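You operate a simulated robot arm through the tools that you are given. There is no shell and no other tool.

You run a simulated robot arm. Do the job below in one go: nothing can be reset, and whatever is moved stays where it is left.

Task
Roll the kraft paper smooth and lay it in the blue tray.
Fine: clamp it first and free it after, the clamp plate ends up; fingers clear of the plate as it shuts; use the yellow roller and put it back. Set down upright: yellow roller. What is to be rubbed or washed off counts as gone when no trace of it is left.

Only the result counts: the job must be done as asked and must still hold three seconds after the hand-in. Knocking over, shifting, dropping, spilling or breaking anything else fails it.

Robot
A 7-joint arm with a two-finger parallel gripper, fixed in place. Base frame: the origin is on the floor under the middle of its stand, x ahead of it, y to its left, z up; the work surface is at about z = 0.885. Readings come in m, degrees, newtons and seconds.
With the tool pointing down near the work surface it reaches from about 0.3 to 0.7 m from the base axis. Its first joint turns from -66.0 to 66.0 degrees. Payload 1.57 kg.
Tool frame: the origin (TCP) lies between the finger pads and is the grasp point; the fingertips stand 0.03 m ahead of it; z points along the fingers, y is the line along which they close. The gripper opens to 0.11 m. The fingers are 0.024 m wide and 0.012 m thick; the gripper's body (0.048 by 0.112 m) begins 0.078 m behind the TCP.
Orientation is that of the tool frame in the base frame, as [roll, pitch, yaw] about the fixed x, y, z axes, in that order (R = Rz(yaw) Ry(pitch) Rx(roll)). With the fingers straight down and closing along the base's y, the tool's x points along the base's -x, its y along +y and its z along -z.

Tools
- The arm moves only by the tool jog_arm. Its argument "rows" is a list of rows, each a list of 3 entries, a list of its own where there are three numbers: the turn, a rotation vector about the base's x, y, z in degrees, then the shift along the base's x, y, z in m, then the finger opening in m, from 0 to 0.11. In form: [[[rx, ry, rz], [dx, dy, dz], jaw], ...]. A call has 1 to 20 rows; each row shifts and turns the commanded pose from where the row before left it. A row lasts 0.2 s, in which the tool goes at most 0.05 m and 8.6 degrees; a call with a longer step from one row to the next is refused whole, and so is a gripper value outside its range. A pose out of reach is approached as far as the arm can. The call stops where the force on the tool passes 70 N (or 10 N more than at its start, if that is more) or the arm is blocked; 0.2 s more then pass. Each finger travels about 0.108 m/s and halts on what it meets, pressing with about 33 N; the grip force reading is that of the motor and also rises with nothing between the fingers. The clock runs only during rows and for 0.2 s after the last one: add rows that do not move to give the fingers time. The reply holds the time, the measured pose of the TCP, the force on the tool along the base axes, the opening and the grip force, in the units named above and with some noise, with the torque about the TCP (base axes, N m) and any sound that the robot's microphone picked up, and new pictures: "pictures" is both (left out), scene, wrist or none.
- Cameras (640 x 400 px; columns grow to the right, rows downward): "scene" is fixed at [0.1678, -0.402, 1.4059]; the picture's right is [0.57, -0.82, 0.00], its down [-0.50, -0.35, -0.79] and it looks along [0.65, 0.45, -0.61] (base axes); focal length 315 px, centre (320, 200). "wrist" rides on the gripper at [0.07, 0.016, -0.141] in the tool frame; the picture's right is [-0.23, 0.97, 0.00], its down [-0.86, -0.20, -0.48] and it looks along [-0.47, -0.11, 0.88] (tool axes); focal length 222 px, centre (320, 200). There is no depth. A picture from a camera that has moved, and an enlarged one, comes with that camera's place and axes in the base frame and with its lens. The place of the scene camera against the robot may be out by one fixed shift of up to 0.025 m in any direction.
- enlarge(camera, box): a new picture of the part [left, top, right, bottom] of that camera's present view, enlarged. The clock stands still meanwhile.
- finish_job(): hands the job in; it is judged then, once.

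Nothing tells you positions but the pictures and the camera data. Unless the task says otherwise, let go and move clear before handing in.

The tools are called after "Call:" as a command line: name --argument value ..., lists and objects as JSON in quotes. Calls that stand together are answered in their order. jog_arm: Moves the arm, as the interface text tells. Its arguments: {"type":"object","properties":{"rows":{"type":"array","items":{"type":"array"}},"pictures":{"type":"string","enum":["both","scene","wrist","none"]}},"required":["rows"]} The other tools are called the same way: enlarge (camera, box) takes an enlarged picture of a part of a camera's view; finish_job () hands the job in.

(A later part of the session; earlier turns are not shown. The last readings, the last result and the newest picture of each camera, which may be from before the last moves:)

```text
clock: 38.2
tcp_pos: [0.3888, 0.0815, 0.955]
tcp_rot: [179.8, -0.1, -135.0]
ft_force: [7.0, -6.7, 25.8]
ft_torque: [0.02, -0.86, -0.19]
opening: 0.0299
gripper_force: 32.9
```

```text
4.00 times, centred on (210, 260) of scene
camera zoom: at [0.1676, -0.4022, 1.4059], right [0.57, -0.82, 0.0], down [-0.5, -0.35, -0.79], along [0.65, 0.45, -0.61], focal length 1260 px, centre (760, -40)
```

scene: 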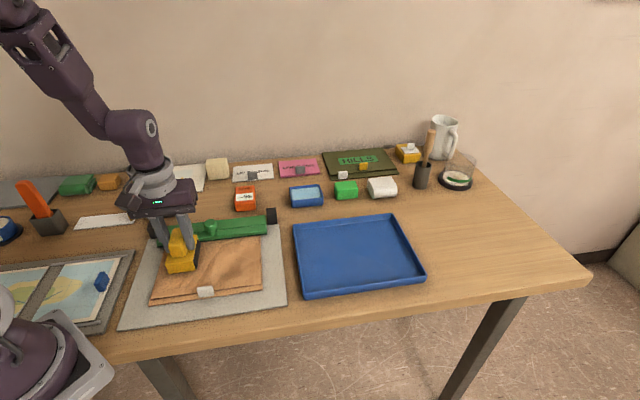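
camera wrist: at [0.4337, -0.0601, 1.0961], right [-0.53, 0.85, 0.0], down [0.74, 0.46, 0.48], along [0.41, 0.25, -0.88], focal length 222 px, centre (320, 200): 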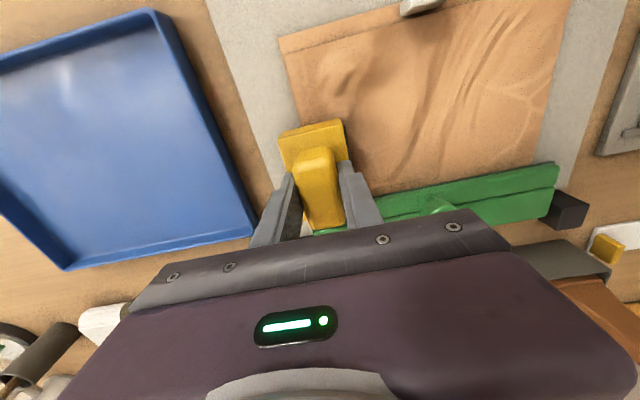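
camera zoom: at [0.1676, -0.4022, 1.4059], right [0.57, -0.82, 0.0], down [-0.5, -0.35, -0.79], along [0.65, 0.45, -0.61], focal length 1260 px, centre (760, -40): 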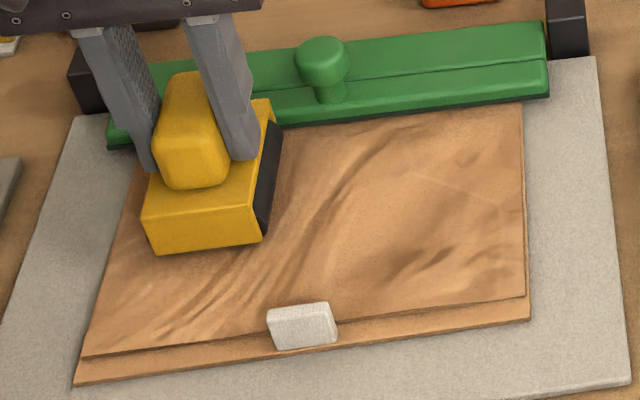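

Call:
jog_arm --rows '[[[0, 0, 0], [-0.0105, 0.0105, -0.0003], 0.015], [[0, 0, 0], [-0.0105, 0.0105, 0], 0.015], [[0, 0, 0], [-0.0105, 0.0105, 0], 0.015]]' --pictures "both"

Call:
enlarge --camera "scene" --box '[140, 210, 280, 310]'

Call:
enlarge --camera "wrist" --box '[60, 20, 340, 250]'

```text
clock: 39.0
tcp_pos: [0.3576, 0.1127, 0.9547]
tcp_rot: [-179.9, 0.2, -135.0]
ft_force: [11.4, -12.9, 51.1]
ft_torque: [-0.97, -0.87, 0.1]
opening: 0.0297
gripper_force: 33.0
camera wrist: at [0.2975, 0.0754, 1.0958], right [-0.53, 0.85, 0.0], down [0.74, 0.46, 0.48], along [0.41, 0.25, -0.88], focal length 222 px, centre (320, 200)
```

scene: 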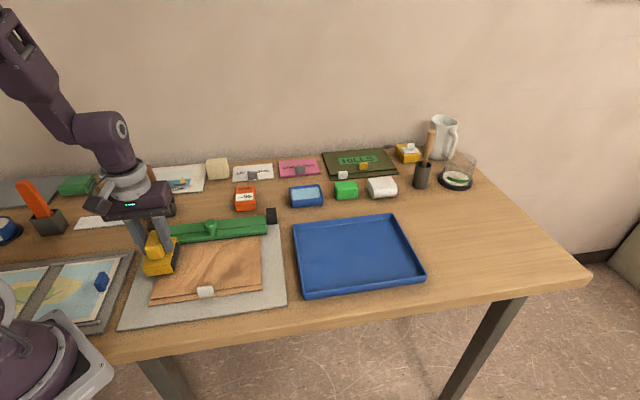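
wrist: 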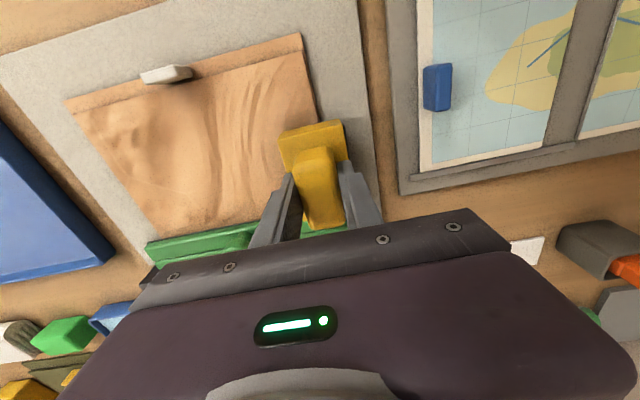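

```text
4.00 times, centred on (210, 260) of scene
camera zoom: at [0.1675, -0.4025, 1.4058], right [0.57, -0.82, 0.0], down [-0.5, -0.35, -0.79], along [0.65, 0.45, -0.61], focal length 1260 px, centre (760, -40)
```

zoom: 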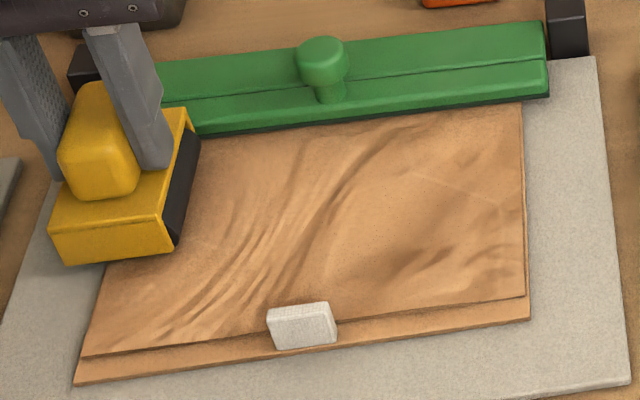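

```text
1.74 times, centred on (200, 135) of wrist
camera zoom: at [0.2975, 0.0754, 1.0958], right [-0.53, 0.85, 0.0], down [0.74, 0.46, 0.48], along [0.41, 0.25, -0.88], focal length 386 px, centre (529, 313)
```

zoom: 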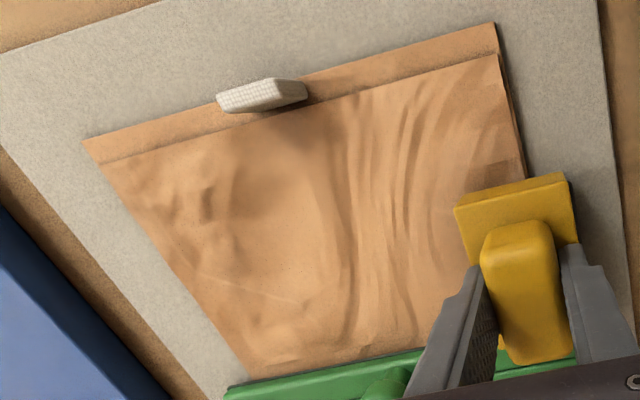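

The back lane is done twice. I'll lift slightly, shift forward to the front lane just behind the tab and press down again.

Call:
jog_arm --rows '[[[0, 0, 0], [0, 0, 0.012], 0.015], [[0, 0, 0], [-0.0161, -0.0161, 0], 0.015], [[0, 0, 0], [-0.0161, -0.0161, 0], 0.015], [[0, 0, 0], [0, 0, -0.008], 0.015], [[0, 0, 0], [0, 0, -0.004], 0.015], [[0, 0, 0], [0, 0, 0], 0.015]]' --pictures "both"

Call:
enlarge --camera "scene" --box '[140, 210, 280, 310]'

Call:
enlarge --camera "wrist" --box '[60, 20, 340, 250]'

```text
clock: 40.4
tcp_pos: [0.3249, 0.082, 0.9541]
tcp_rot: [-179.9, 0.1, -134.9]
ft_force: [-5.9, 0.2, 51.8]
ft_torque: [-0.2, 0.17, 0.03]
opening: 0.0297
gripper_force: 33.1
camera wrist: at [0.2646, 0.0435, 1.0958], right [-0.53, 0.85, 0.0], down [0.74, 0.46, 0.48], along [0.41, 0.25, -0.88], focal length 222 px, centre (320, 200)
```

scene: 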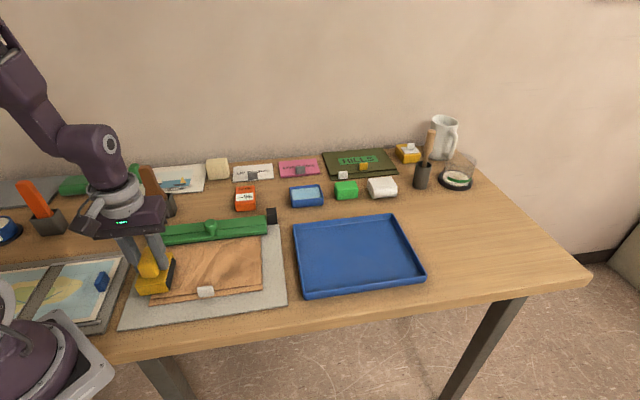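
wrist: 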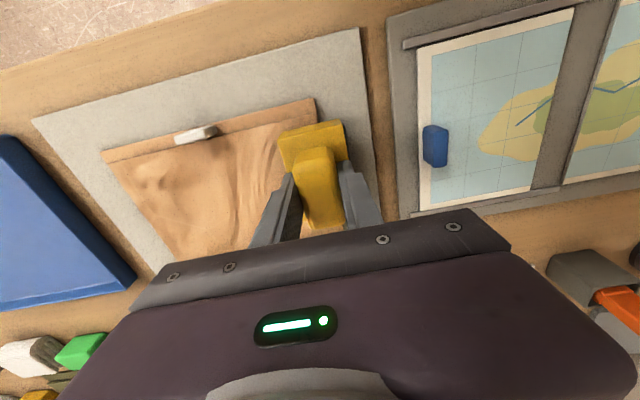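

```text
4.00 times, centred on (210, 260) of scene
camera zoom: at [0.1671, -0.4021, 1.406], right [0.57, -0.82, 0.0], down [-0.5, -0.35, -0.79], along [0.65, 0.45, -0.61], focal length 1260 px, centre (760, -40)
```

zoom: 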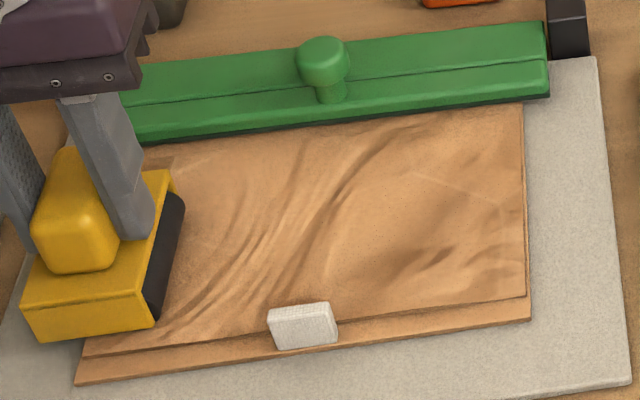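

```text
1.74 times, centred on (200, 135) of wrist
camera zoom: at [0.2646, 0.0435, 1.0958], right [-0.53, 0.85, 0.0], down [0.74, 0.46, 0.48], along [0.41, 0.25, -0.88], focal length 386 px, centre (529, 313)
```

zoom: 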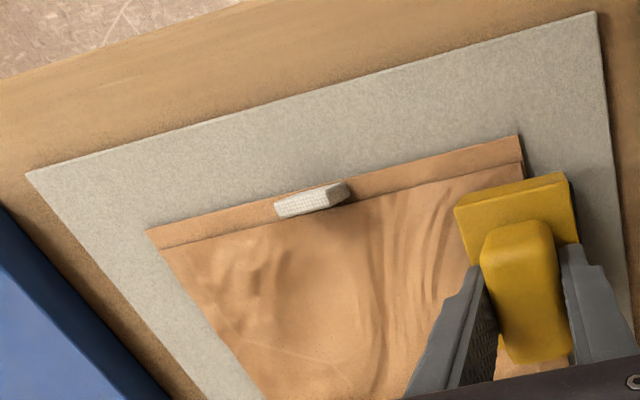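

Call:
jog_arm --rows '[[[0, 0, 0], [0, 0, 0.0006], 0.015], [[0, 0, 0], [0.0085, -0.0085, 0], 0.015], [[0, 0, 0], [0.0085, -0.0085, 0], 0.015], [[0, 0, 0], [0.0085, -0.0085, 0], 0.015], [[0, 0, 0], [0.0085, -0.0085, 0], 0.015]]' --pictures "none"

Call:
enlarge --camera "scene" --box '[140, 210, 280, 310]'

```text
clock: 41.6
tcp_pos: [0.3588, 0.0476, 0.9552]
tcp_rot: [-180.0, -0.1, -134.9]
ft_force: [-7.2, 7.4, 24.6]
ft_torque: [0.68, 0.16, 0.14]
opening: 0.0296
gripper_force: 33.1
```

```text
4.00 times, centred on (210, 260) of scene
camera zoom: at [0.1673, -0.4018, 1.406], right [0.57, -0.82, 0.0], down [-0.5, -0.35, -0.79], along [0.65, 0.45, -0.61], focal length 1260 px, centre (760, -40)
```

zoom: 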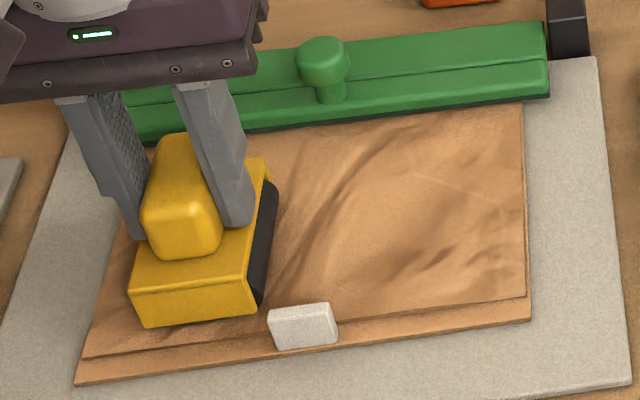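

Call:
jog_arm --rows '[[[0, 0, 0], [0.0085, -0.0085, -0.0003], 0.015], [[0, 0, 0], [0.0085, -0.0085, 0], 0.015], [[0, 0, 0], [0.0085, -0.0085, 0], 0.015], [[0, 0, 0], [0.0085, -0.0085, 0], 0.015]]' --pictures "none"

Call:
enlarge --camera "scene" --box '[140, 210, 280, 310]'

```text
clock: 42.6
tcp_pos: [0.3927, 0.0134, 0.9541]
tcp_rot: [180.0, -0.1, -134.9]
ft_force: [-7.1, 7.1, 24.5]
ft_torque: [0.59, 0.23, 0.06]
opening: 0.0297
gripper_force: 33.0
```

```text
4.00 times, centred on (210, 260) of scene
camera zoom: at [0.1673, -0.4018, 1.406], right [0.57, -0.82, 0.0], down [-0.5, -0.35, -0.79], along [0.65, 0.45, -0.61], focal length 1260 px, centre (760, -40)
```

zoom: 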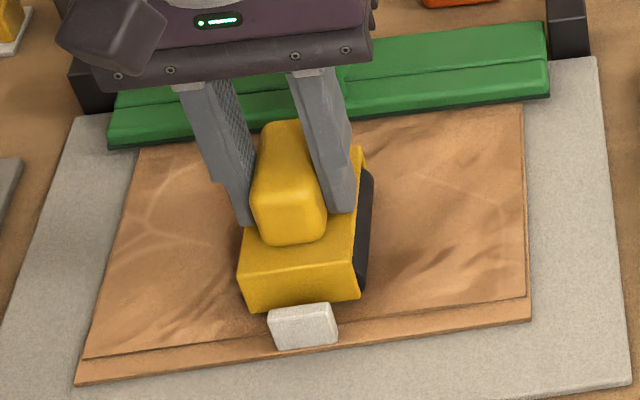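

The creases left of the roller have clearly faded, so it works. I'll continue right along this lane.

Call:
jog_arm --rows '[[[0, 0, 0], [0.0085, -0.0085, -0.0002], 0.015], [[0, 0, 0], [0.0085, -0.0085, 0], 0.015], [[0, 0, 0], [0.0085, -0.0085, 0], 0.015], [[0, 0, 0], [0.0085, -0.0085, 0], 0.015]]' --pictures "none"

Call:
jog_arm --rows '[[[0, 0, 0], [0.0085, -0.0085, -0.0002], 0.015], [[0, 0, 0], [0.0085, -0.0085, 0], 0.015], [[0, 0, 0], [0.0085, -0.0085, 0], 0.015], [[0, 0, 0], [0.0085, -0.0085, 0], 0.015]]' --pictures "both"

Call:
enlarge --camera "scene" --box '[140, 210, 280, 310]'

Call:
enlarge --camera "wrist" --box '[240, 20, 560, 230]'

```text
clock: 43.6
tcp_pos: [0.4269, -0.0207, 0.9545]
tcp_rot: [-180.0, 0.1, -134.8]
ft_force: [-7.2, 7.7, 25.5]
ft_torque: [0.63, 0.18, 0.03]
opening: 0.0297
gripper_force: 33.0
```

```text
clock: 44.6
tcp_pos: [0.4613, -0.0541, 0.955]
tcp_rot: [179.9, 0.0, -134.9]
ft_force: [-9.5, 9.3, 38.9]
ft_torque: [0.84, 0.56, 0.01]
opening: 0.0296
gripper_force: 32.9
camera wrist: at [0.4002, -0.0915, 1.096], right [-0.53, 0.85, 0.0], down [0.74, 0.46, 0.48], along [0.41, 0.25, -0.88], focal length 222 px, centre (320, 200)
```

scene: 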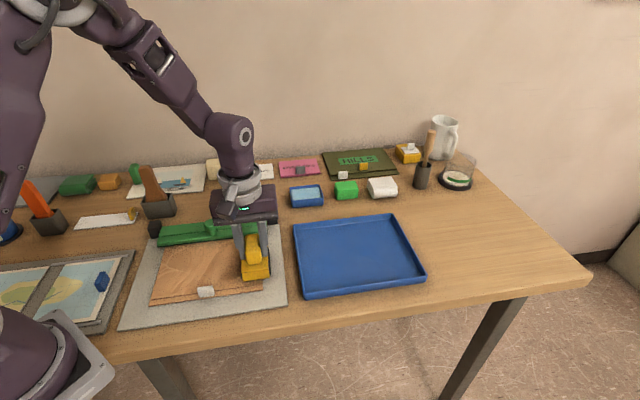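
wrist: 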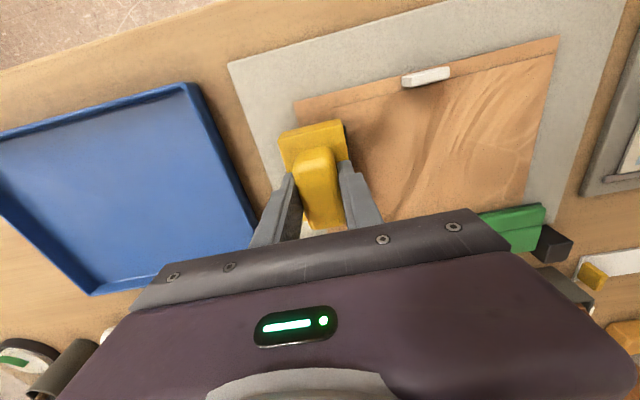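

```text
4.00 times, centred on (210, 260) of scene
camera zoom: at [0.1669, -0.4017, 1.4061], right [0.57, -0.82, 0.0], down [-0.5, -0.35, -0.79], along [0.65, 0.45, -0.61], focal length 1260 px, centre (760, -40)
```

zoom: 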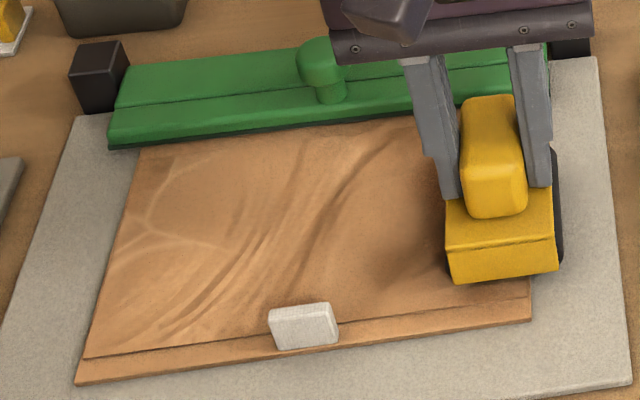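

```text
1.90 times, centred on (400, 125) of wrist
camera zoom: at [0.4002, -0.0915, 1.096], right [-0.53, 0.85, 0.0], down [0.74, 0.46, 0.48], along [0.41, 0.25, -0.88], focal length 423 px, centre (168, 343)
```

zoom: 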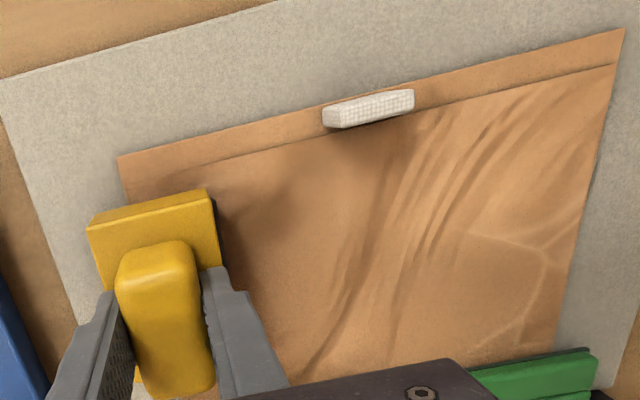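

The right half looks smooth now while some creases remain on the left. I'll make a return pass to the left in this lane.

Call:
jog_arm --rows '[[[0, 0, 0], [-0.0085, 0.0085, 0], 0.015], [[0, 0, 0], [-0.0085, 0.0085, 0], 0.015], [[0, 0, 0], [-0.0085, 0.0085, 0], 0.015], [[0, 0, 0], [-0.0085, 0.0085, 0], 0.015]]' --pictures "none"

Call:
jog_arm --rows '[[[0, 0, 0], [-0.0085, 0.0085, 0], 0.015], [[0, 0, 0], [-0.0085, 0.0085, 0], 0.015], [[0, 0, 0], [-0.0085, 0.0085, 0], 0.015], [[0, 0, 0], [-0.0085, 0.0085, 0], 0.015]]' --pictures "none"

```text
clock: 45.6
tcp_pos: [0.4277, -0.0214, 0.954]
tcp_rot: [-179.8, 0.1, -135.0]
ft_force: [11.2, -11.3, 43.4]
ft_torque: [-0.78, -0.34, 0.11]
opening: 0.0294
gripper_force: 32.8
```

```text
clock: 46.7
tcp_pos: [0.3954, 0.0137, 0.9552]
tcp_rot: [-179.8, 0.2, -134.9]
ft_force: [-1.8, -2.8, 17.8]
ft_torque: [-0.25, 0.53, 0.04]
opening: 0.0299
gripper_force: 32.9
stopped in row 4: the force on the tool passed its limit at 71 N (the readings are from after the stop); the commanded pose is now the measured one
```

Call:
enlarge --camera "scene" --box '[140, 210, 280, 310]'

Call:
enlarge --camera "wrist" --box '[160, 0, 480, 230]'

```text
4.00 times, centred on (210, 260) of scene
camera zoom: at [0.1675, -0.402, 1.4059], right [0.57, -0.82, 0.0], down [-0.5, -0.35, -0.79], along [0.65, 0.45, -0.61], focal length 1260 px, centre (760, -40)
```

zoom: 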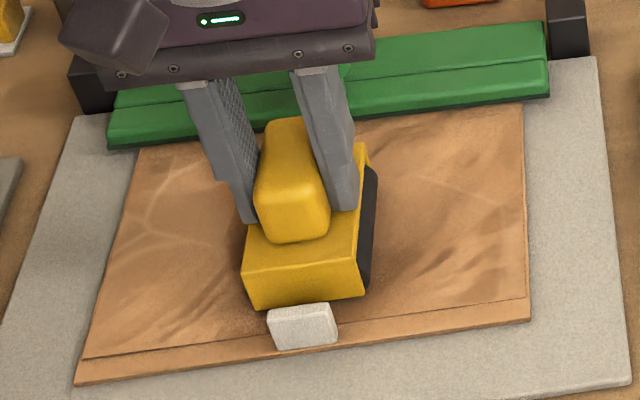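

```text
1.74 times, centred on (320, 115) of wrist
camera zoom: at [0.3336, -0.0243, 1.0959], right [-0.53, 0.85, 0.0], down [0.74, 0.46, 0.48], along [0.41, 0.25, -0.88], focal length 386 px, centre (320, 348)
```

zoom: 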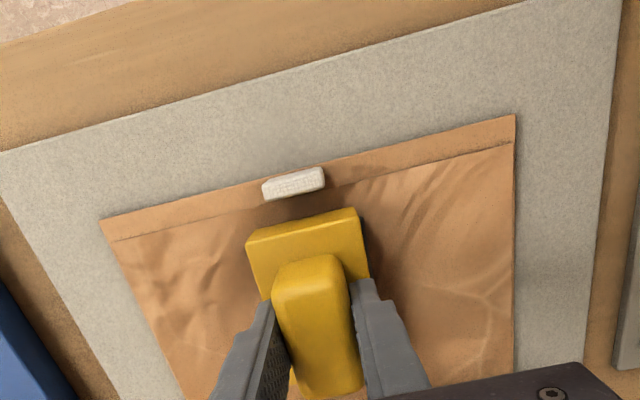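

Call:
jog_arm --rows '[[[0, 0, 0], [-0.0085, 0.0085, 0], 0.015], [[0, 0, 0], [-0.0085, 0.0085, 0], 0.015], [[0, 0, 0], [-0.0085, 0.0085, 0], 0.015], [[0, 0, 0], [-0.0085, 0.0085, 0], 0.015]]' --pictures "none"

Call:
jog_arm --rows '[[[0, 0, 0], [-0.0085, 0.0085, 0], 0.015], [[0, 0, 0], [-0.0085, 0.0085, 0], 0.015], [[0, 0, 0], [-0.0085, 0.0085, 0], 0.015], [[0, 0, 0], [-0.0085, 0.0085, 0], 0.015]]' --pictures "both"

Call:
enlarge --camera "scene" --box '[140, 210, 280, 310]'

Call:
enlarge --camera "wrist" --box '[60, 20, 340, 250]'

```text
clock: 47.7
tcp_pos: [0.3616, 0.0464, 0.9542]
tcp_rot: [-179.8, 0.3, -135.1]
ft_force: [7.4, -9.0, 31.5]
ft_torque: [-0.8, 0.03, 0.18]
opening: 0.0297
gripper_force: 32.5
```

```text
clock: 48.7
tcp_pos: [0.3276, 0.0814, 0.9545]
tcp_rot: [-179.9, 0.2, -134.9]
ft_force: [7.1, -6.7, 25.9]
ft_torque: [-0.64, -0.35, 0.06]
opening: 0.0298
gripper_force: 33.0
camera wrist: at [0.2661, 0.0438, 1.0958], right [-0.53, 0.85, 0.0], down [0.74, 0.46, 0.48], along [0.41, 0.25, -0.88], focal length 222 px, centre (320, 200)
```

scene: 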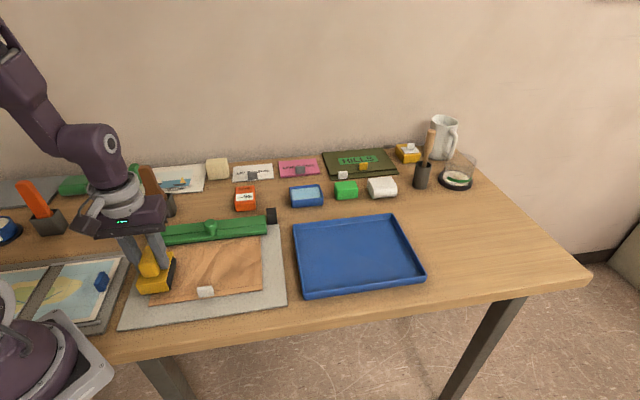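
wrist: 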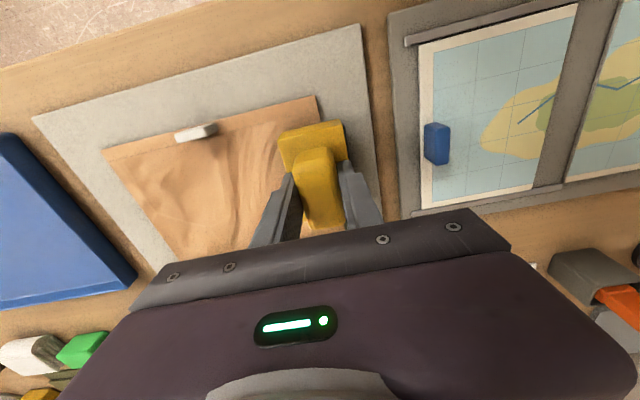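

```text
4.00 times, centred on (210, 260) of scene
camera zoom: at [0.1677, -0.4022, 1.4058], right [0.57, -0.82, 0.0], down [-0.5, -0.35, -0.79], along [0.65, 0.45, -0.61], focal length 1260 px, centre (760, -40)
```

zoom: 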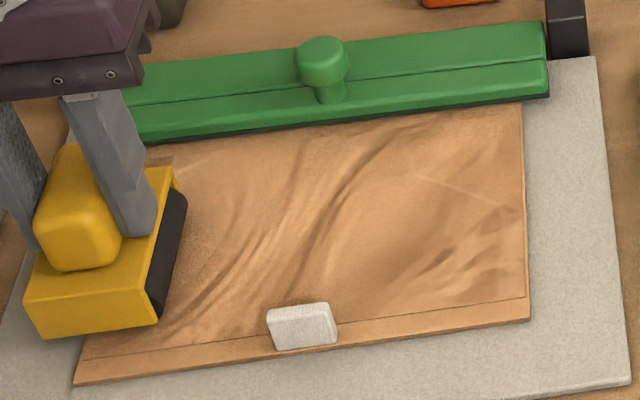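

```text
1.74 times, centred on (200, 135) of wrist
camera zoom: at [0.2661, 0.0438, 1.0958], right [-0.53, 0.85, 0.0], down [0.74, 0.46, 0.48], along [0.41, 0.25, -0.88], focal length 386 px, centre (529, 313)
```

zoom: 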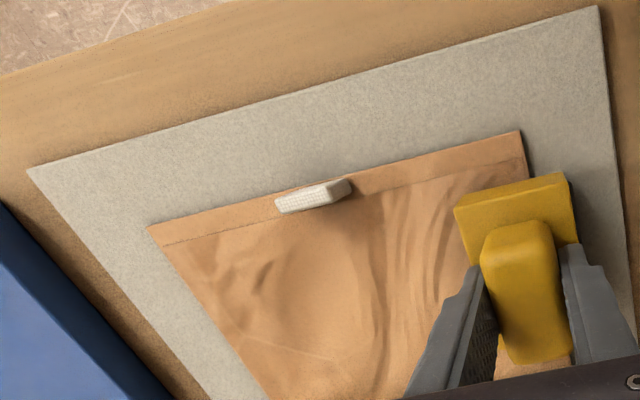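

The raised wrinkle layer is visibly thinner: the step at the front band line has almost gone, so progress is accumulating. Next are the left edge and the front-left corner, beside the tab.

Call:
jog_arm --rows '[[[0, 0, 0], [-0.007, 0.007, 0], 0.015], [[0, 0, 0], [-0.007, 0.007, 0], 0.015], [[0, 0, 0], [0, 0, 0.008], 0.015], [[0, 0, 0], [-0.012, -0.012, 0], 0.015], [[0, 0, 0], [0, 0, -0.006], 0.015], [[0, 0, 0], [0, 0, -0.0025], 0.015], [[0, 0, 0], [0, 0, 0], 0.015]]' --pictures "none"

```text
clock: 50.3
tcp_pos: [0.3013, 0.0833, 0.954]
tcp_rot: [-179.8, 0.2, -135.0]
ft_force: [-3.8, -3.5, 54.3]
ft_torque: [-1.04, 0.0, -0.04]
opening: 0.0299
gripper_force: 32.5
```

Call:
jog_arm --rows '[[[0, 0, 0], [0, 0, 0.0008], 0.015], [[0, 0, 0], [0.0083, -0.0083, 0], 0.015], [[0, 0, 0], [0.0083, -0.0083, 0], 0.015], [[0, 0, 0], [0.0083, -0.0083, 0], 0.015], [[0, 0, 0], [0.0083, -0.0083, 0], 0.015], [[0, 0, 0], [0.0083, -0.0083, 0], 0.015]]' --pictures "scene"

Call:
enlarge --camera "scene" --box '[140, 210, 280, 310]'

```text
clock: 51.7
tcp_pos: [0.3429, 0.0418, 0.9554]
tcp_rot: [-179.8, 0.2, -134.9]
ft_force: [-1.3, 1.4, 2.0]
ft_torque: [0.12, 0.14, -0.01]
opening: 0.0295
gripper_force: 33.0
```

scene: 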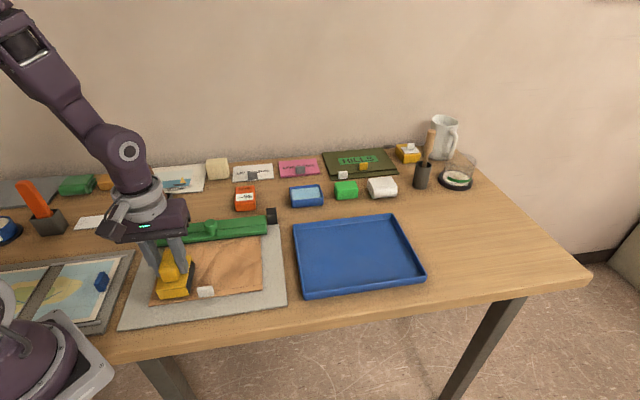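

```text
4.00 times, centred on (210, 260) of scene
camera zoom: at [0.1677, -0.4019, 1.4059], right [0.57, -0.82, 0.0], down [-0.5, -0.35, -0.79], along [0.65, 0.45, -0.61], focal length 1260 px, centre (760, -40)
```

zoom: 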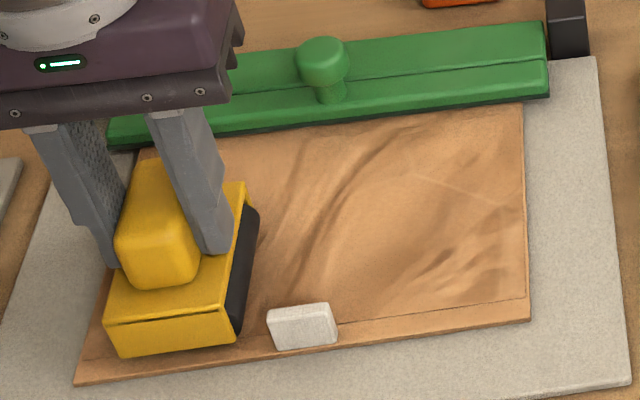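

Call:
jog_arm --rows '[[[0, 0, 0], [0, 0, -0.0009], 0.015], [[0, 0, 0], [-0.0083, 0.0083, 0], 0.015], [[0, 0, 0], [-0.0083, 0.0083, 0], 0.015], [[0, 0, 0], [-0.0083, 0.0083, 0], 0.015], [[0, 0, 0], [-0.0083, 0.0083, 0], 0.015], [[0, 0, 0], [-0.0083, 0.0083, 0], 0.015]]' --pictures "none"

Call:
jog_arm --rows '[[[0, 0, 0], [0.0083, -0.0083, 0], 0.015], [[0, 0, 0], [0.0083, -0.0083, 0], 0.015], [[0, 0, 0], [0.0083, -0.0083, 0], 0.015], [[0, 0, 0], [0.0083, -0.0083, 0], 0.015], [[0, 0, 0], [0.0083, -0.0083, 0], 0.015]]' --pictures "none"

```text
clock: 52.7
tcp_pos: [0.3228, 0.0631, 0.954]
tcp_rot: [-179.8, 0.7, -135.0]
ft_force: [-1.2, -3.6, 27.2]
ft_torque: [-0.48, 0.77, 0.08]
opening: 0.0297
gripper_force: 33.0
stopped in row 4: the force on the tool passed its limit at 73 N (the readings are from after the stop); the commanded pose is now the measured one
```

```text
clock: 53.7
tcp_pos: [0.3544, 0.0323, 0.954]
tcp_rot: [179.8, 0.3, -134.8]
ft_force: [-13.0, 15.6, 30.1]
ft_torque: [0.71, 0.27, -0.69]
opening: 0.0299
gripper_force: 33.9
stopped in row 5: the force on the tool passed its limit at 87 N (the readings are from after the stop); the commanded pose is now the measured one
```

The second leg stopped because the roller's right side met the tab. I'll back off and check that the paper hasn't shifted.

Call:
jog_arm --rows '[[[0, 0, 0], [-0.006, 0.006, 0.0005], 0.015], [[0, 0, 0], [0, 0, 0.01], 0.015], [[0, 0, 0], [0, 0, 0.02], 0.015]]' --pictures "both"

Call:
enlarge --camera "scene" --box '[140, 210, 280, 310]'

Call:
enlarge --camera "wrist" --box '[100, 0, 460, 230]'

```text
clock: 54.5
tcp_pos: [0.3501, 0.0372, 0.9839]
tcp_rot: [179.9, 0.4, -134.8]
ft_force: [0.7, -0.3, -2.1]
ft_torque: [0.0, 0.01, 0.01]
opening: 0.0297
gripper_force: 33.5
camera wrist: at [0.2881, -0.0015, 1.1259], right [-0.53, 0.85, 0.0], down [0.74, 0.46, 0.48], along [0.41, 0.26, -0.88], focal length 222 px, centre (320, 200)
```

scene: 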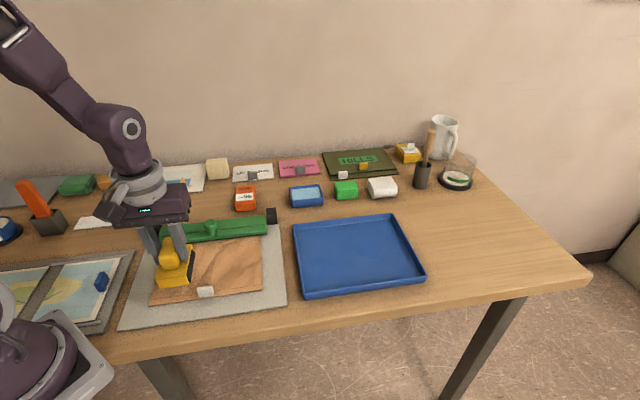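
wrist: 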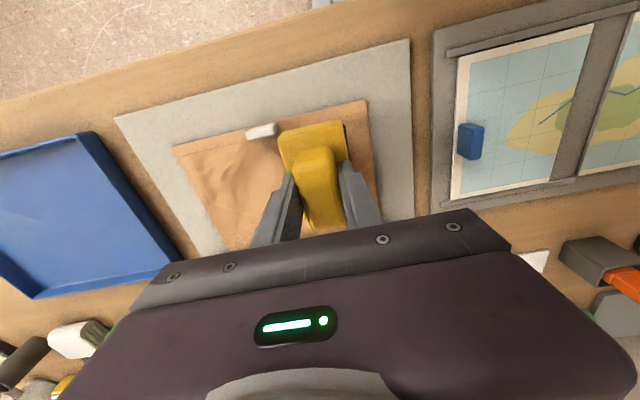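

```text
4.00 times, centred on (210, 260) of scene
camera zoom: at [0.1678, -0.402, 1.4059], right [0.57, -0.82, 0.0], down [-0.5, -0.35, -0.79], along [0.65, 0.45, -0.61], focal length 1260 px, centre (760, -40)
```

zoom: 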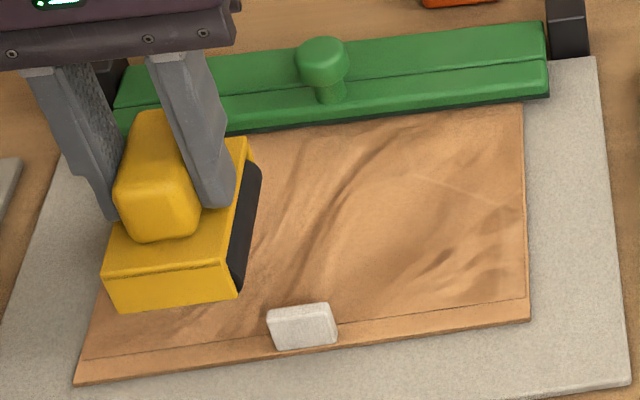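

```text
1.74 times, centred on (280, 115) of wrist
camera zoom: at [0.2881, -0.0015, 1.1259], right [-0.53, 0.85, 0.0], down [0.74, 0.46, 0.48], along [0.41, 0.26, -0.88], focal length 386 px, centre (390, 348)
```

zoom: 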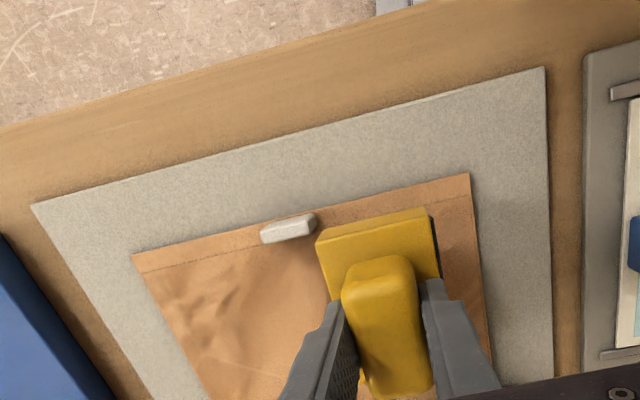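

The paper and clamp are unmoved. Now I'll roll the middle lane, starting at the left edge.

Call:
jog_arm --rows '[[[0, 0, 0], [-0.0088, 0.0344, 0], 0.015], [[0, 0, 0], [-0.0088, 0.0344, 0], 0.015], [[0, 0, 0], [0, 0, -0.02], 0.015], [[0, 0, 0], [0, 0, -0.008], 0.015], [[0, 0, 0], [0, 0, -0.0015], 0.015], [[0, 0, 0], [0, 0, 0], 0.015]]' --pictures "none"

```text
clock: 55.9
tcp_pos: [0.3311, 0.1058, 0.9563]
tcp_rot: [179.8, 0.3, -134.8]
ft_force: [0.1, 0.5, -2.8]
ft_torque: [-0.03, 0.03, -0.03]
opening: 0.0297
gripper_force: 33.2
```

Call:
jog_arm --rows '[[[0, 0, 0], [0, 0, -0.0015], 0.015], [[0, 0, 0], [0, 0, 0], 0.015]]' --pictures "none"

```text
clock: 56.5
tcp_pos: [0.331, 0.1061, 0.9551]
tcp_rot: [179.9, 0.4, -134.7]
ft_force: [-3.8, 1.2, 44.2]
ft_torque: [-0.72, 0.19, -0.05]
opening: 0.0295
gripper_force: 33.0
```

Call:
jog_arm --rows '[[[0, 0, 0], [0.01, -0.01, 0], 0.015], [[0, 0, 0], [0.01, -0.01, 0], 0.015], [[0, 0, 0], [0.01, -0.01, 0], 0.015], [[0, 0, 0], [0.01, -0.01, 0], 0.015]]' --pictures "none"

```text
clock: 57.5
tcp_pos: [0.3693, 0.0666, 0.9553]
tcp_rot: [179.9, 0.4, -134.8]
ft_force: [-15.2, 15.6, 62.8]
ft_torque: [0.65, 0.78, -0.14]
opening: 0.03
gripper_force: 33.2
```

Call:
jog_arm --rows '[[[0, 0, 0], [0.0, 0.0, 0.0008], 0.015], [[0, 0, 0], [0.01, -0.01, 0], 0.015], [[0, 0, 0], [0.01, -0.01, 0], 0.015], [[0, 0, 0], [0.01, -0.01, 0], 0.015], [[0, 0, 0], [0.01, -0.01, 0], 0.015]]' --pictures "none"

```text
clock: 58.7
tcp_pos: [0.4107, 0.0262, 0.955]
tcp_rot: [179.8, 0.3, -134.9]
ft_force: [-5.5, 6.4, 23.6]
ft_torque: [0.35, 0.24, -0.01]
opening: 0.0298
gripper_force: 32.9
```

Call:
jog_arm --rows '[[[0, 0, 0], [0.01, -0.01, -0.0003], 0.015], [[0, 0, 0], [0.01, -0.01, 0], 0.015], [[0, 0, 0], [0.01, -0.01, 0], 0.015], [[0, 0, 0], [0.01, -0.01, 0], 0.015]]' --pictures "scene"

Call:
enlarge --camera "scene" --box '[140, 210, 280, 310]'

```text
clock: 59.7
tcp_pos: [0.4513, -0.0144, 0.9533]
tcp_rot: [179.8, 0.3, -134.8]
ft_force: [-4.9, 6.9, 22.0]
ft_torque: [0.34, 0.28, 0.0]
opening: 0.0297
gripper_force: 32.7
```

scene: 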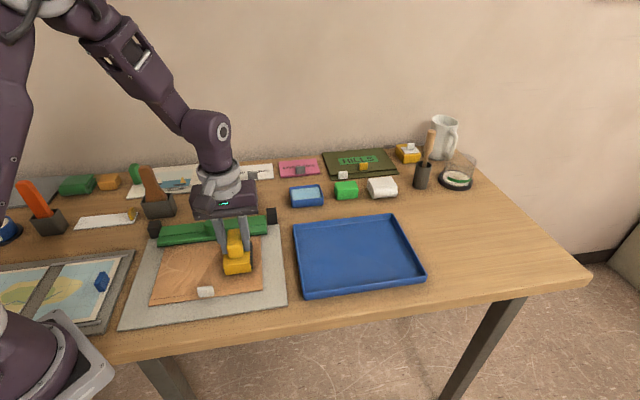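

```text
4.00 times, centred on (210, 260) of scene
camera zoom: at [0.1673, -0.4018, 1.406], right [0.57, -0.82, 0.0], down [-0.5, -0.35, -0.79], along [0.65, 0.45, -0.61], focal length 1260 px, centre (760, -40)
```

zoom: 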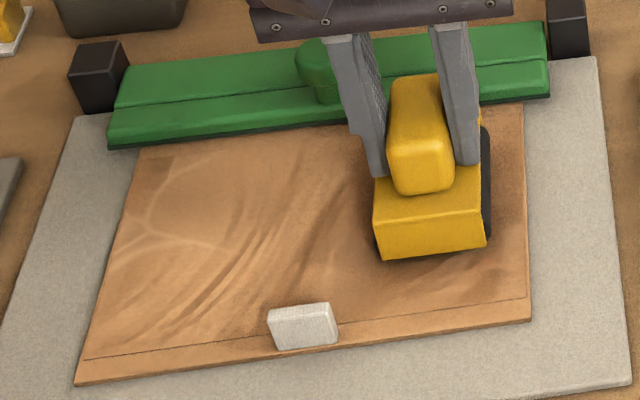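

The creases keep fading overall. I'll continue to the right edge, then the front-right part.

Call:
jog_arm --rows '[[[0, 0, 0], [0.01, -0.01, 0], 0.015], [[0, 0, 0], [0.01, -0.01, 0], 0.015], [[0, 0, 0], [0.01, -0.01, 0], 0.015], [[0, 0, 0], [0.008, -0.008, 0], 0.015]]' --pictures "none"

```text
clock: 60.7
tcp_pos: [0.4894, -0.0516, 0.9545]
tcp_rot: [179.8, 0.3, -134.8]
ft_force: [-4.4, 3.3, 15.1]
ft_torque: [0.36, 0.5, -0.04]
opening: 0.0298
gripper_force: 33.1
```

Call:
jog_arm --rows '[[[0, 0, 0], [0, 0, 0.008], 0.015], [[0, 0, 0], [-0.0133, -0.0133, 0], 0.015], [[0, 0, 0], [-0.0133, -0.0133, 0], 0.015], [[0, 0, 0], [0, 0, -0.006], 0.015], [[0, 0, 0], [0, 0, -0.002], 0.015], [[0, 0, 0], [0, 0, 0], 0.015]]' --pictures "scene"

Call:
enlarge --camera "scene" --box '[140, 210, 280, 310]'

```text
clock: 62.1
tcp_pos: [0.4629, -0.0789, 0.9545]
tcp_rot: [179.9, 0.4, -134.7]
ft_force: [-0.5, -1.2, 6.4]
ft_torque: [-0.06, 0.2, 0.04]
opening: 0.0295
gripper_force: 32.7
```

scene: 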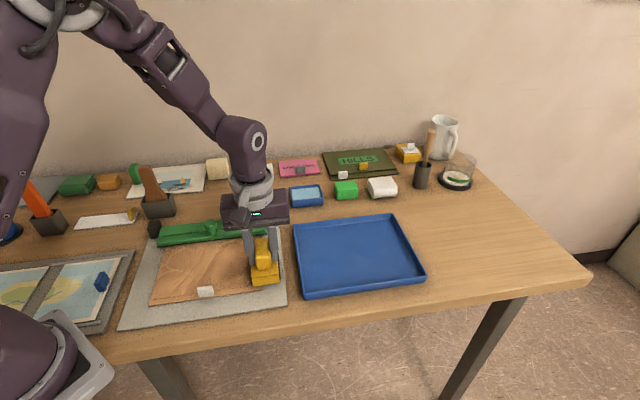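

```text
4.00 times, centred on (210, 260) of scene
camera zoom: at [0.1676, -0.402, 1.4059], right [0.57, -0.82, 0.0], down [-0.5, -0.35, -0.79], along [0.65, 0.45, -0.61], focal length 1260 px, centre (760, -40)
```

zoom: 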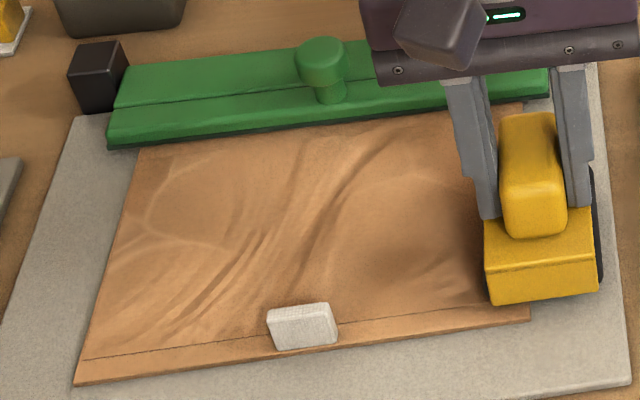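

Call:
jog_arm --rows '[[[0, 0, 0], [0, 0, -0.0004], 0.015], [[0, 0, 0], [-0.01, 0.01, 0], 0.015], [[0, 0, 0], [-0.01, 0.01, 0], 0.015], [[0, 0, 0], [-0.01, 0.01, 0], 0.015], [[0, 0, 0], [-0.009, 0.009, 0], 0.015]]' --pictures "none"

```text
clock: 63.3
tcp_pos: [0.4235, -0.0397, 0.9535]
tcp_rot: [-179.9, 0.5, -134.8]
ft_force: [9.2, -9.5, 34.8]
ft_torque: [-0.92, -0.13, 0.18]
opening: 0.0297
gripper_force: 33.1
```

Call:
jog_arm --rows '[[[0, 0, 0], [0.01, -0.01, -0.0003], 0.015], [[0, 0, 0], [0.01, -0.01, 0], 0.015], [[0, 0, 0], [0.01, -0.01, 0], 0.015], [[0, 0, 0], [0.009, -0.009, 0], 0.015]]' --pictures "scene"

Call:
enlarge --camera "scene" --box '[140, 210, 280, 310]'

```text
clock: 63.7
tcp_pos: [0.4266, -0.0424, 0.9551]
tcp_rot: [179.4, 0.2, -134.6]
ft_force: [-6.5, 2.1, 26.4]
ft_torque: [-0.01, 0.03, 0.01]
opening: 0.0298
gripper_force: 32.5
stopped in row 1: the force on the tool passed its limit at 75 N (the readings are from after the stop); the commanded pose is now the measured one
```

scene: 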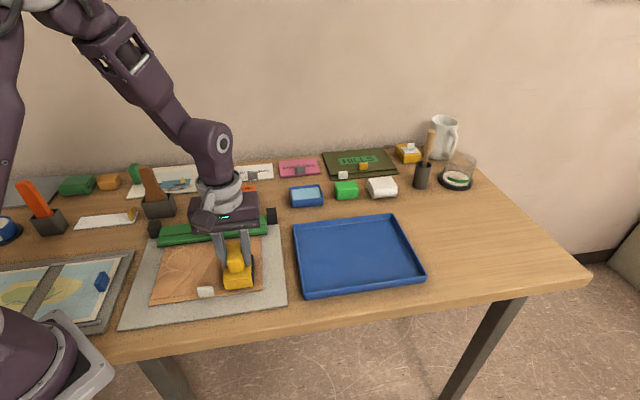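

```text
4.00 times, centred on (210, 260) of scene
camera zoom: at [0.1672, -0.4019, 1.406], right [0.57, -0.82, 0.0], down [-0.5, -0.35, -0.79], along [0.65, 0.45, -0.61], focal length 1260 px, centre (760, -40)
```

zoom: 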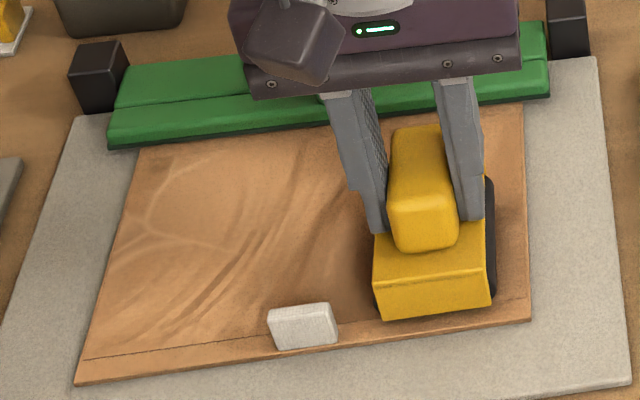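

Call:
jog_arm --rows '[[[0, 0, 0], [0.009, -0.009, 0.0], 0.015], [[0, 0, 0], [0.009, -0.009, 0], 0.015], [[0, 0, 0], [0.009, -0.009, 0], 0.015], [[0, 0, 0], [0.009, -0.009, 0], 0.015]]' --pictures "none"

```text
clock: 64.7
tcp_pos: [0.4635, -0.0772, 0.9536]
tcp_rot: [179.4, 0.2, -134.6]
ft_force: [-5.7, 5.9, 22.4]
ft_torque: [0.78, 0.34, 0.04]
opening: 0.03
gripper_force: 33.9
```

Call:
jog_arm --rows '[[[0, 0, 0], [0, 0, 0.008], 0.015], [[-0.42, -0.43, -0.4], [0.0095, 0.0095, 0], 0.015], [[0, 0, 0], [0, 0, -0.006], 0.015], [[0, 0, 0], [0, 0, -0.0015], 0.015], [[0, 0, 0], [0, 0, 0], 0.015]]' --pictures "none"

```text
clock: 65.9
tcp_pos: [0.4716, -0.0683, 0.9554]
tcp_rot: [-179.9, 0.2, -135.0]
ft_force: [-1.3, 0.6, 11.8]
ft_torque: [0.19, 0.22, 0.0]
opening: 0.0296
gripper_force: 32.3
```

Call:
jog_arm --rows '[[[0, 0, 0], [-0.01, 0.01, 0], 0.015], [[0, 0, 0], [-0.01, 0.01, 0], 0.015], [[0, 0, 0], [-0.01, 0.01, 0], 0.015], [[0, 0, 0], [-0.01, 0.01, 0], 0.015], [[0, 0, 0], [-0.01, 0.01, 0], 0.015]]' --pictures "none"

```text
clock: 67.1
tcp_pos: [0.4221, -0.0177, 0.9552]
tcp_rot: [-179.8, 0.4, -135.1]
ft_force: [7.7, -7.2, 26.5]
ft_torque: [-0.55, -0.23, 0.03]
opening: 0.0296
gripper_force: 33.5
```

Call:
jog_arm --rows '[[[0, 0, 0], [-0.01, 0.01, 0], 0.015], [[0, 0, 0], [-0.01, 0.01, 0], 0.015], [[0, 0, 0], [-0.01, 0.01, 0], 0.015], [[0, 0, 0], [-0.01, 0.01, 0], 0.015], [[0, 0, 0], [-0.01, 0.01, 0], 0.015]]' --pictures "none"

```text
clock: 68.3
tcp_pos: [0.3728, 0.031, 0.954]
tcp_rot: [-180.0, 0.2, -135.0]
ft_force: [8.6, -9.5, 31.7]
ft_torque: [-0.37, -0.62, -0.07]
opening: 0.0296
gripper_force: 32.6
```

Call:
jog_arm --rows '[[[0, 0, 0], [-0.01, 0.01, 0], 0.015], [[0, 0, 0], [-0.01, 0.01, 0], 0.015], [[0, 0, 0], [-0.01, 0.01, 0], 0.015], [[0, 0, 0], [-0.01, 0.01, 0], 0.015], [[0, 0, 0], [-0.01, 0.01, 0], 0.015]]' --pictures "scene"

Call:
enlarge --camera "scene" --box '[140, 210, 280, 310]'

```text
clock: 69.5
tcp_pos: [0.3218, 0.0813, 0.9543]
tcp_rot: [-179.9, 0.3, -135.1]
ft_force: [8.6, -9.0, 29.6]
ft_torque: [-0.7, -0.6, 0.03]
opening: 0.0295
gripper_force: 33.0
```

scene: 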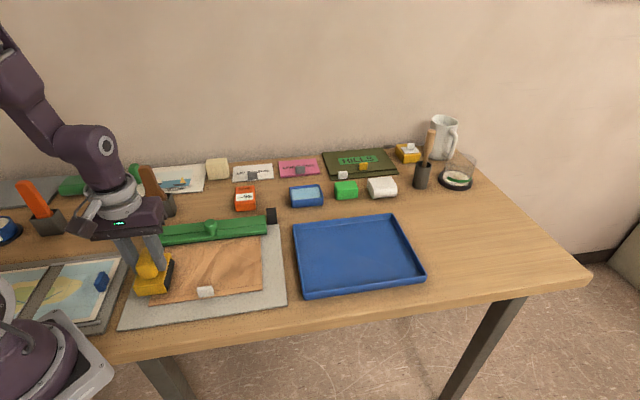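

```text
4.00 times, centred on (210, 260) of scene
camera zoom: at [0.1677, -0.4023, 1.4058], right [0.57, -0.82, 0.0], down [-0.5, -0.35, -0.79], along [0.65, 0.45, -0.61], focal length 1260 px, centre (760, -40)
```

zoom: 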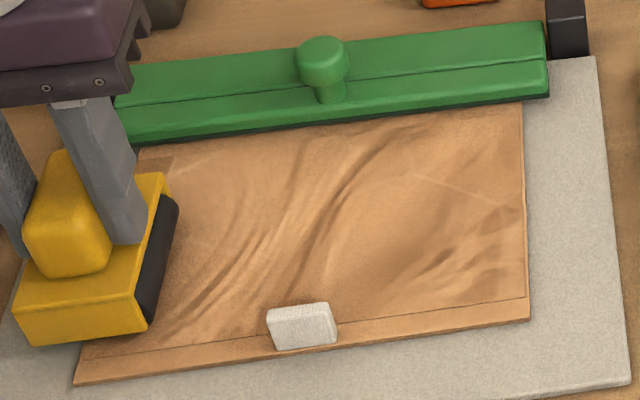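

Call:
enlarge --camera "scene" --box '[200, 260, 280, 310]'

Call:
enlarge --camera "scene" --box '[190, 225, 280, 295]'

```text
8.00 times, centred on (240, 285) of scene
camera zoom: at [0.1677, -0.4023, 1.4058], right [0.57, -0.82, 0.0], down [-0.5, -0.35, -0.79], along [0.65, 0.45, -0.61], focal length 2521 px, centre (960, -480)
```

zoom: 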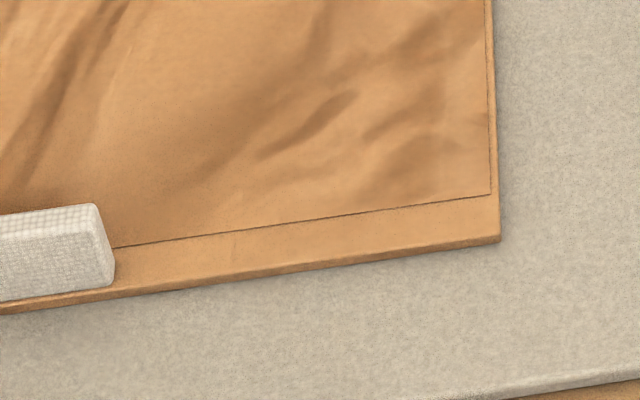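

```text
5.71 times, centred on (235, 260) of scene
camera zoom: at [0.1677, -0.4023, 1.4058], right [0.57, -0.82, 0.0], down [-0.5, -0.35, -0.79], along [0.65, 0.45, -0.61], focal length 1800 px, centre (806, -143)
```

zoom: 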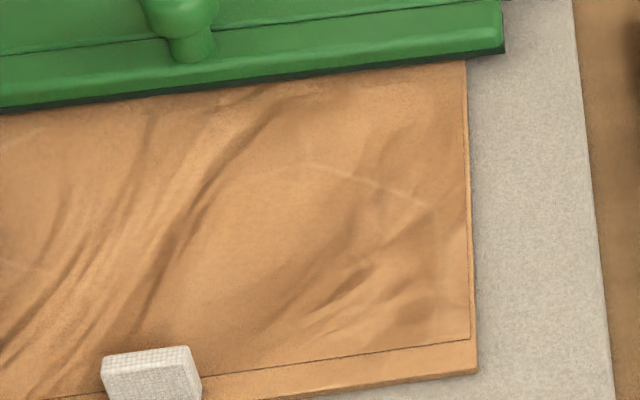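

The wrinkle layer is now a very thin overlay but its outline is still there. I'll repeat the back lane over the full width, including the corners I missed there.

Call:
jog_arm --rows '[[[0, 0, 0], [0, 0, 0.01], 0.015], [[0, 0, 0], [0.01215, 0.02215, 0], 0.015], [[0, 0, 0], [0.01215, 0.02215, 0], 0.015], [[0, 0, 0], [0, 0, -0.008], 0.015], [[0, 0, 0], [0, 0, -0.0018], 0.015], [[0, 0, 0], [0, 0, 0], 0.015]]' --pictures "both"

Call:
enlarge --camera "scene" --box '[130, 200, 210, 270]'

```text
clock: 70.9
tcp_pos: [0.3456, 0.1259, 0.9557]
tcp_rot: [-180.0, 0.2, -135.0]
ft_force: [0.0, 0.8, 8.2]
ft_torque: [-0.09, 0.09, 0.02]
opening: 0.03
gripper_force: 32.7
camera wrist: at [0.2852, 0.088, 1.0961], right [-0.53, 0.85, 0.0], down [0.74, 0.46, 0.48], along [0.41, 0.25, -0.88], focal length 222 px, centre (320, 200)
```

scene: 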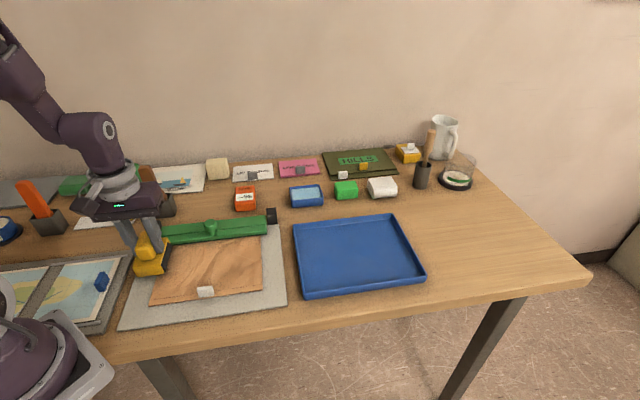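
wrist: 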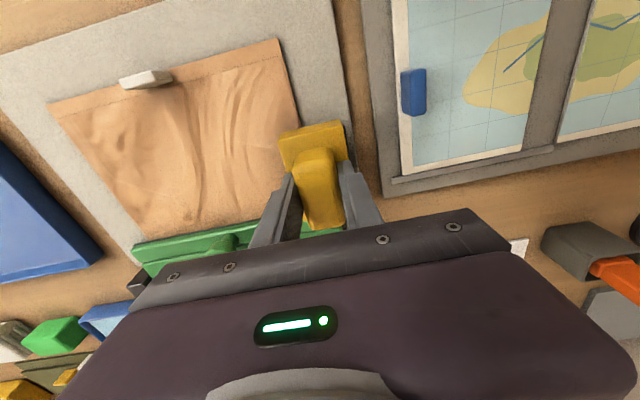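

```text
5.71 times, centred on (170, 235) of scene
camera zoom: at [0.1677, -0.402, 1.4059], right [0.57, -0.82, 0.0], down [-0.5, -0.35, -0.79], along [0.65, 0.45, -0.61], focal length 1800 px, centre (1177, 0)
```

zoom: 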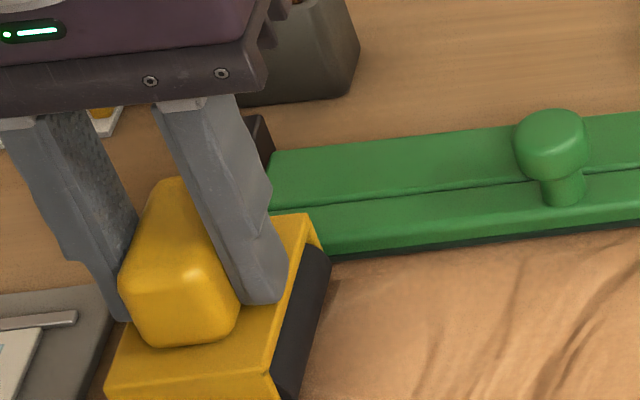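

Call:
jog_arm --rows '[[[0, 0, 0], [0, 0, -0.0008], 0.015], [[0, 0, 0], [0.01, -0.01, 0], 0.015], [[0, 0, 0], [0.01, -0.01, 0], 0.015], [[0, 0, 0], [0.01, -0.01, 0], 0.015], [[0, 0, 0], [0.01, -0.01, 0], 0.015]]' --pictures "none"

```text
clock: 72.1
tcp_pos: [0.3855, 0.0848, 0.9538]
tcp_rot: [-179.9, 0.2, -135.0]
ft_force: [-10.6, 10.2, 38.3]
ft_torque: [0.45, 0.69, -0.11]
opening: 0.0297
gripper_force: 32.9
```

Call:
jog_arm --rows '[[[0, 0, 0], [0.01, -0.01, 0], 0.015], [[0, 0, 0], [0.01, -0.01, 0], 0.015], [[0, 0, 0], [0.01, -0.01, 0], 0.015], [[0, 0, 0], [0.01, -0.01, 0], 0.015], [[0, 0, 0], [0.01, -0.01, 0], 0.015]]' --pictures "none"

```text
clock: 73.3
tcp_pos: [0.4345, 0.0373, 0.9554]
tcp_rot: [-180.0, 0.2, -135.0]
ft_force: [-12.9, 13.3, 52.0]
ft_torque: [0.67, 0.86, -0.11]
opening: 0.0299
gripper_force: 32.9
```

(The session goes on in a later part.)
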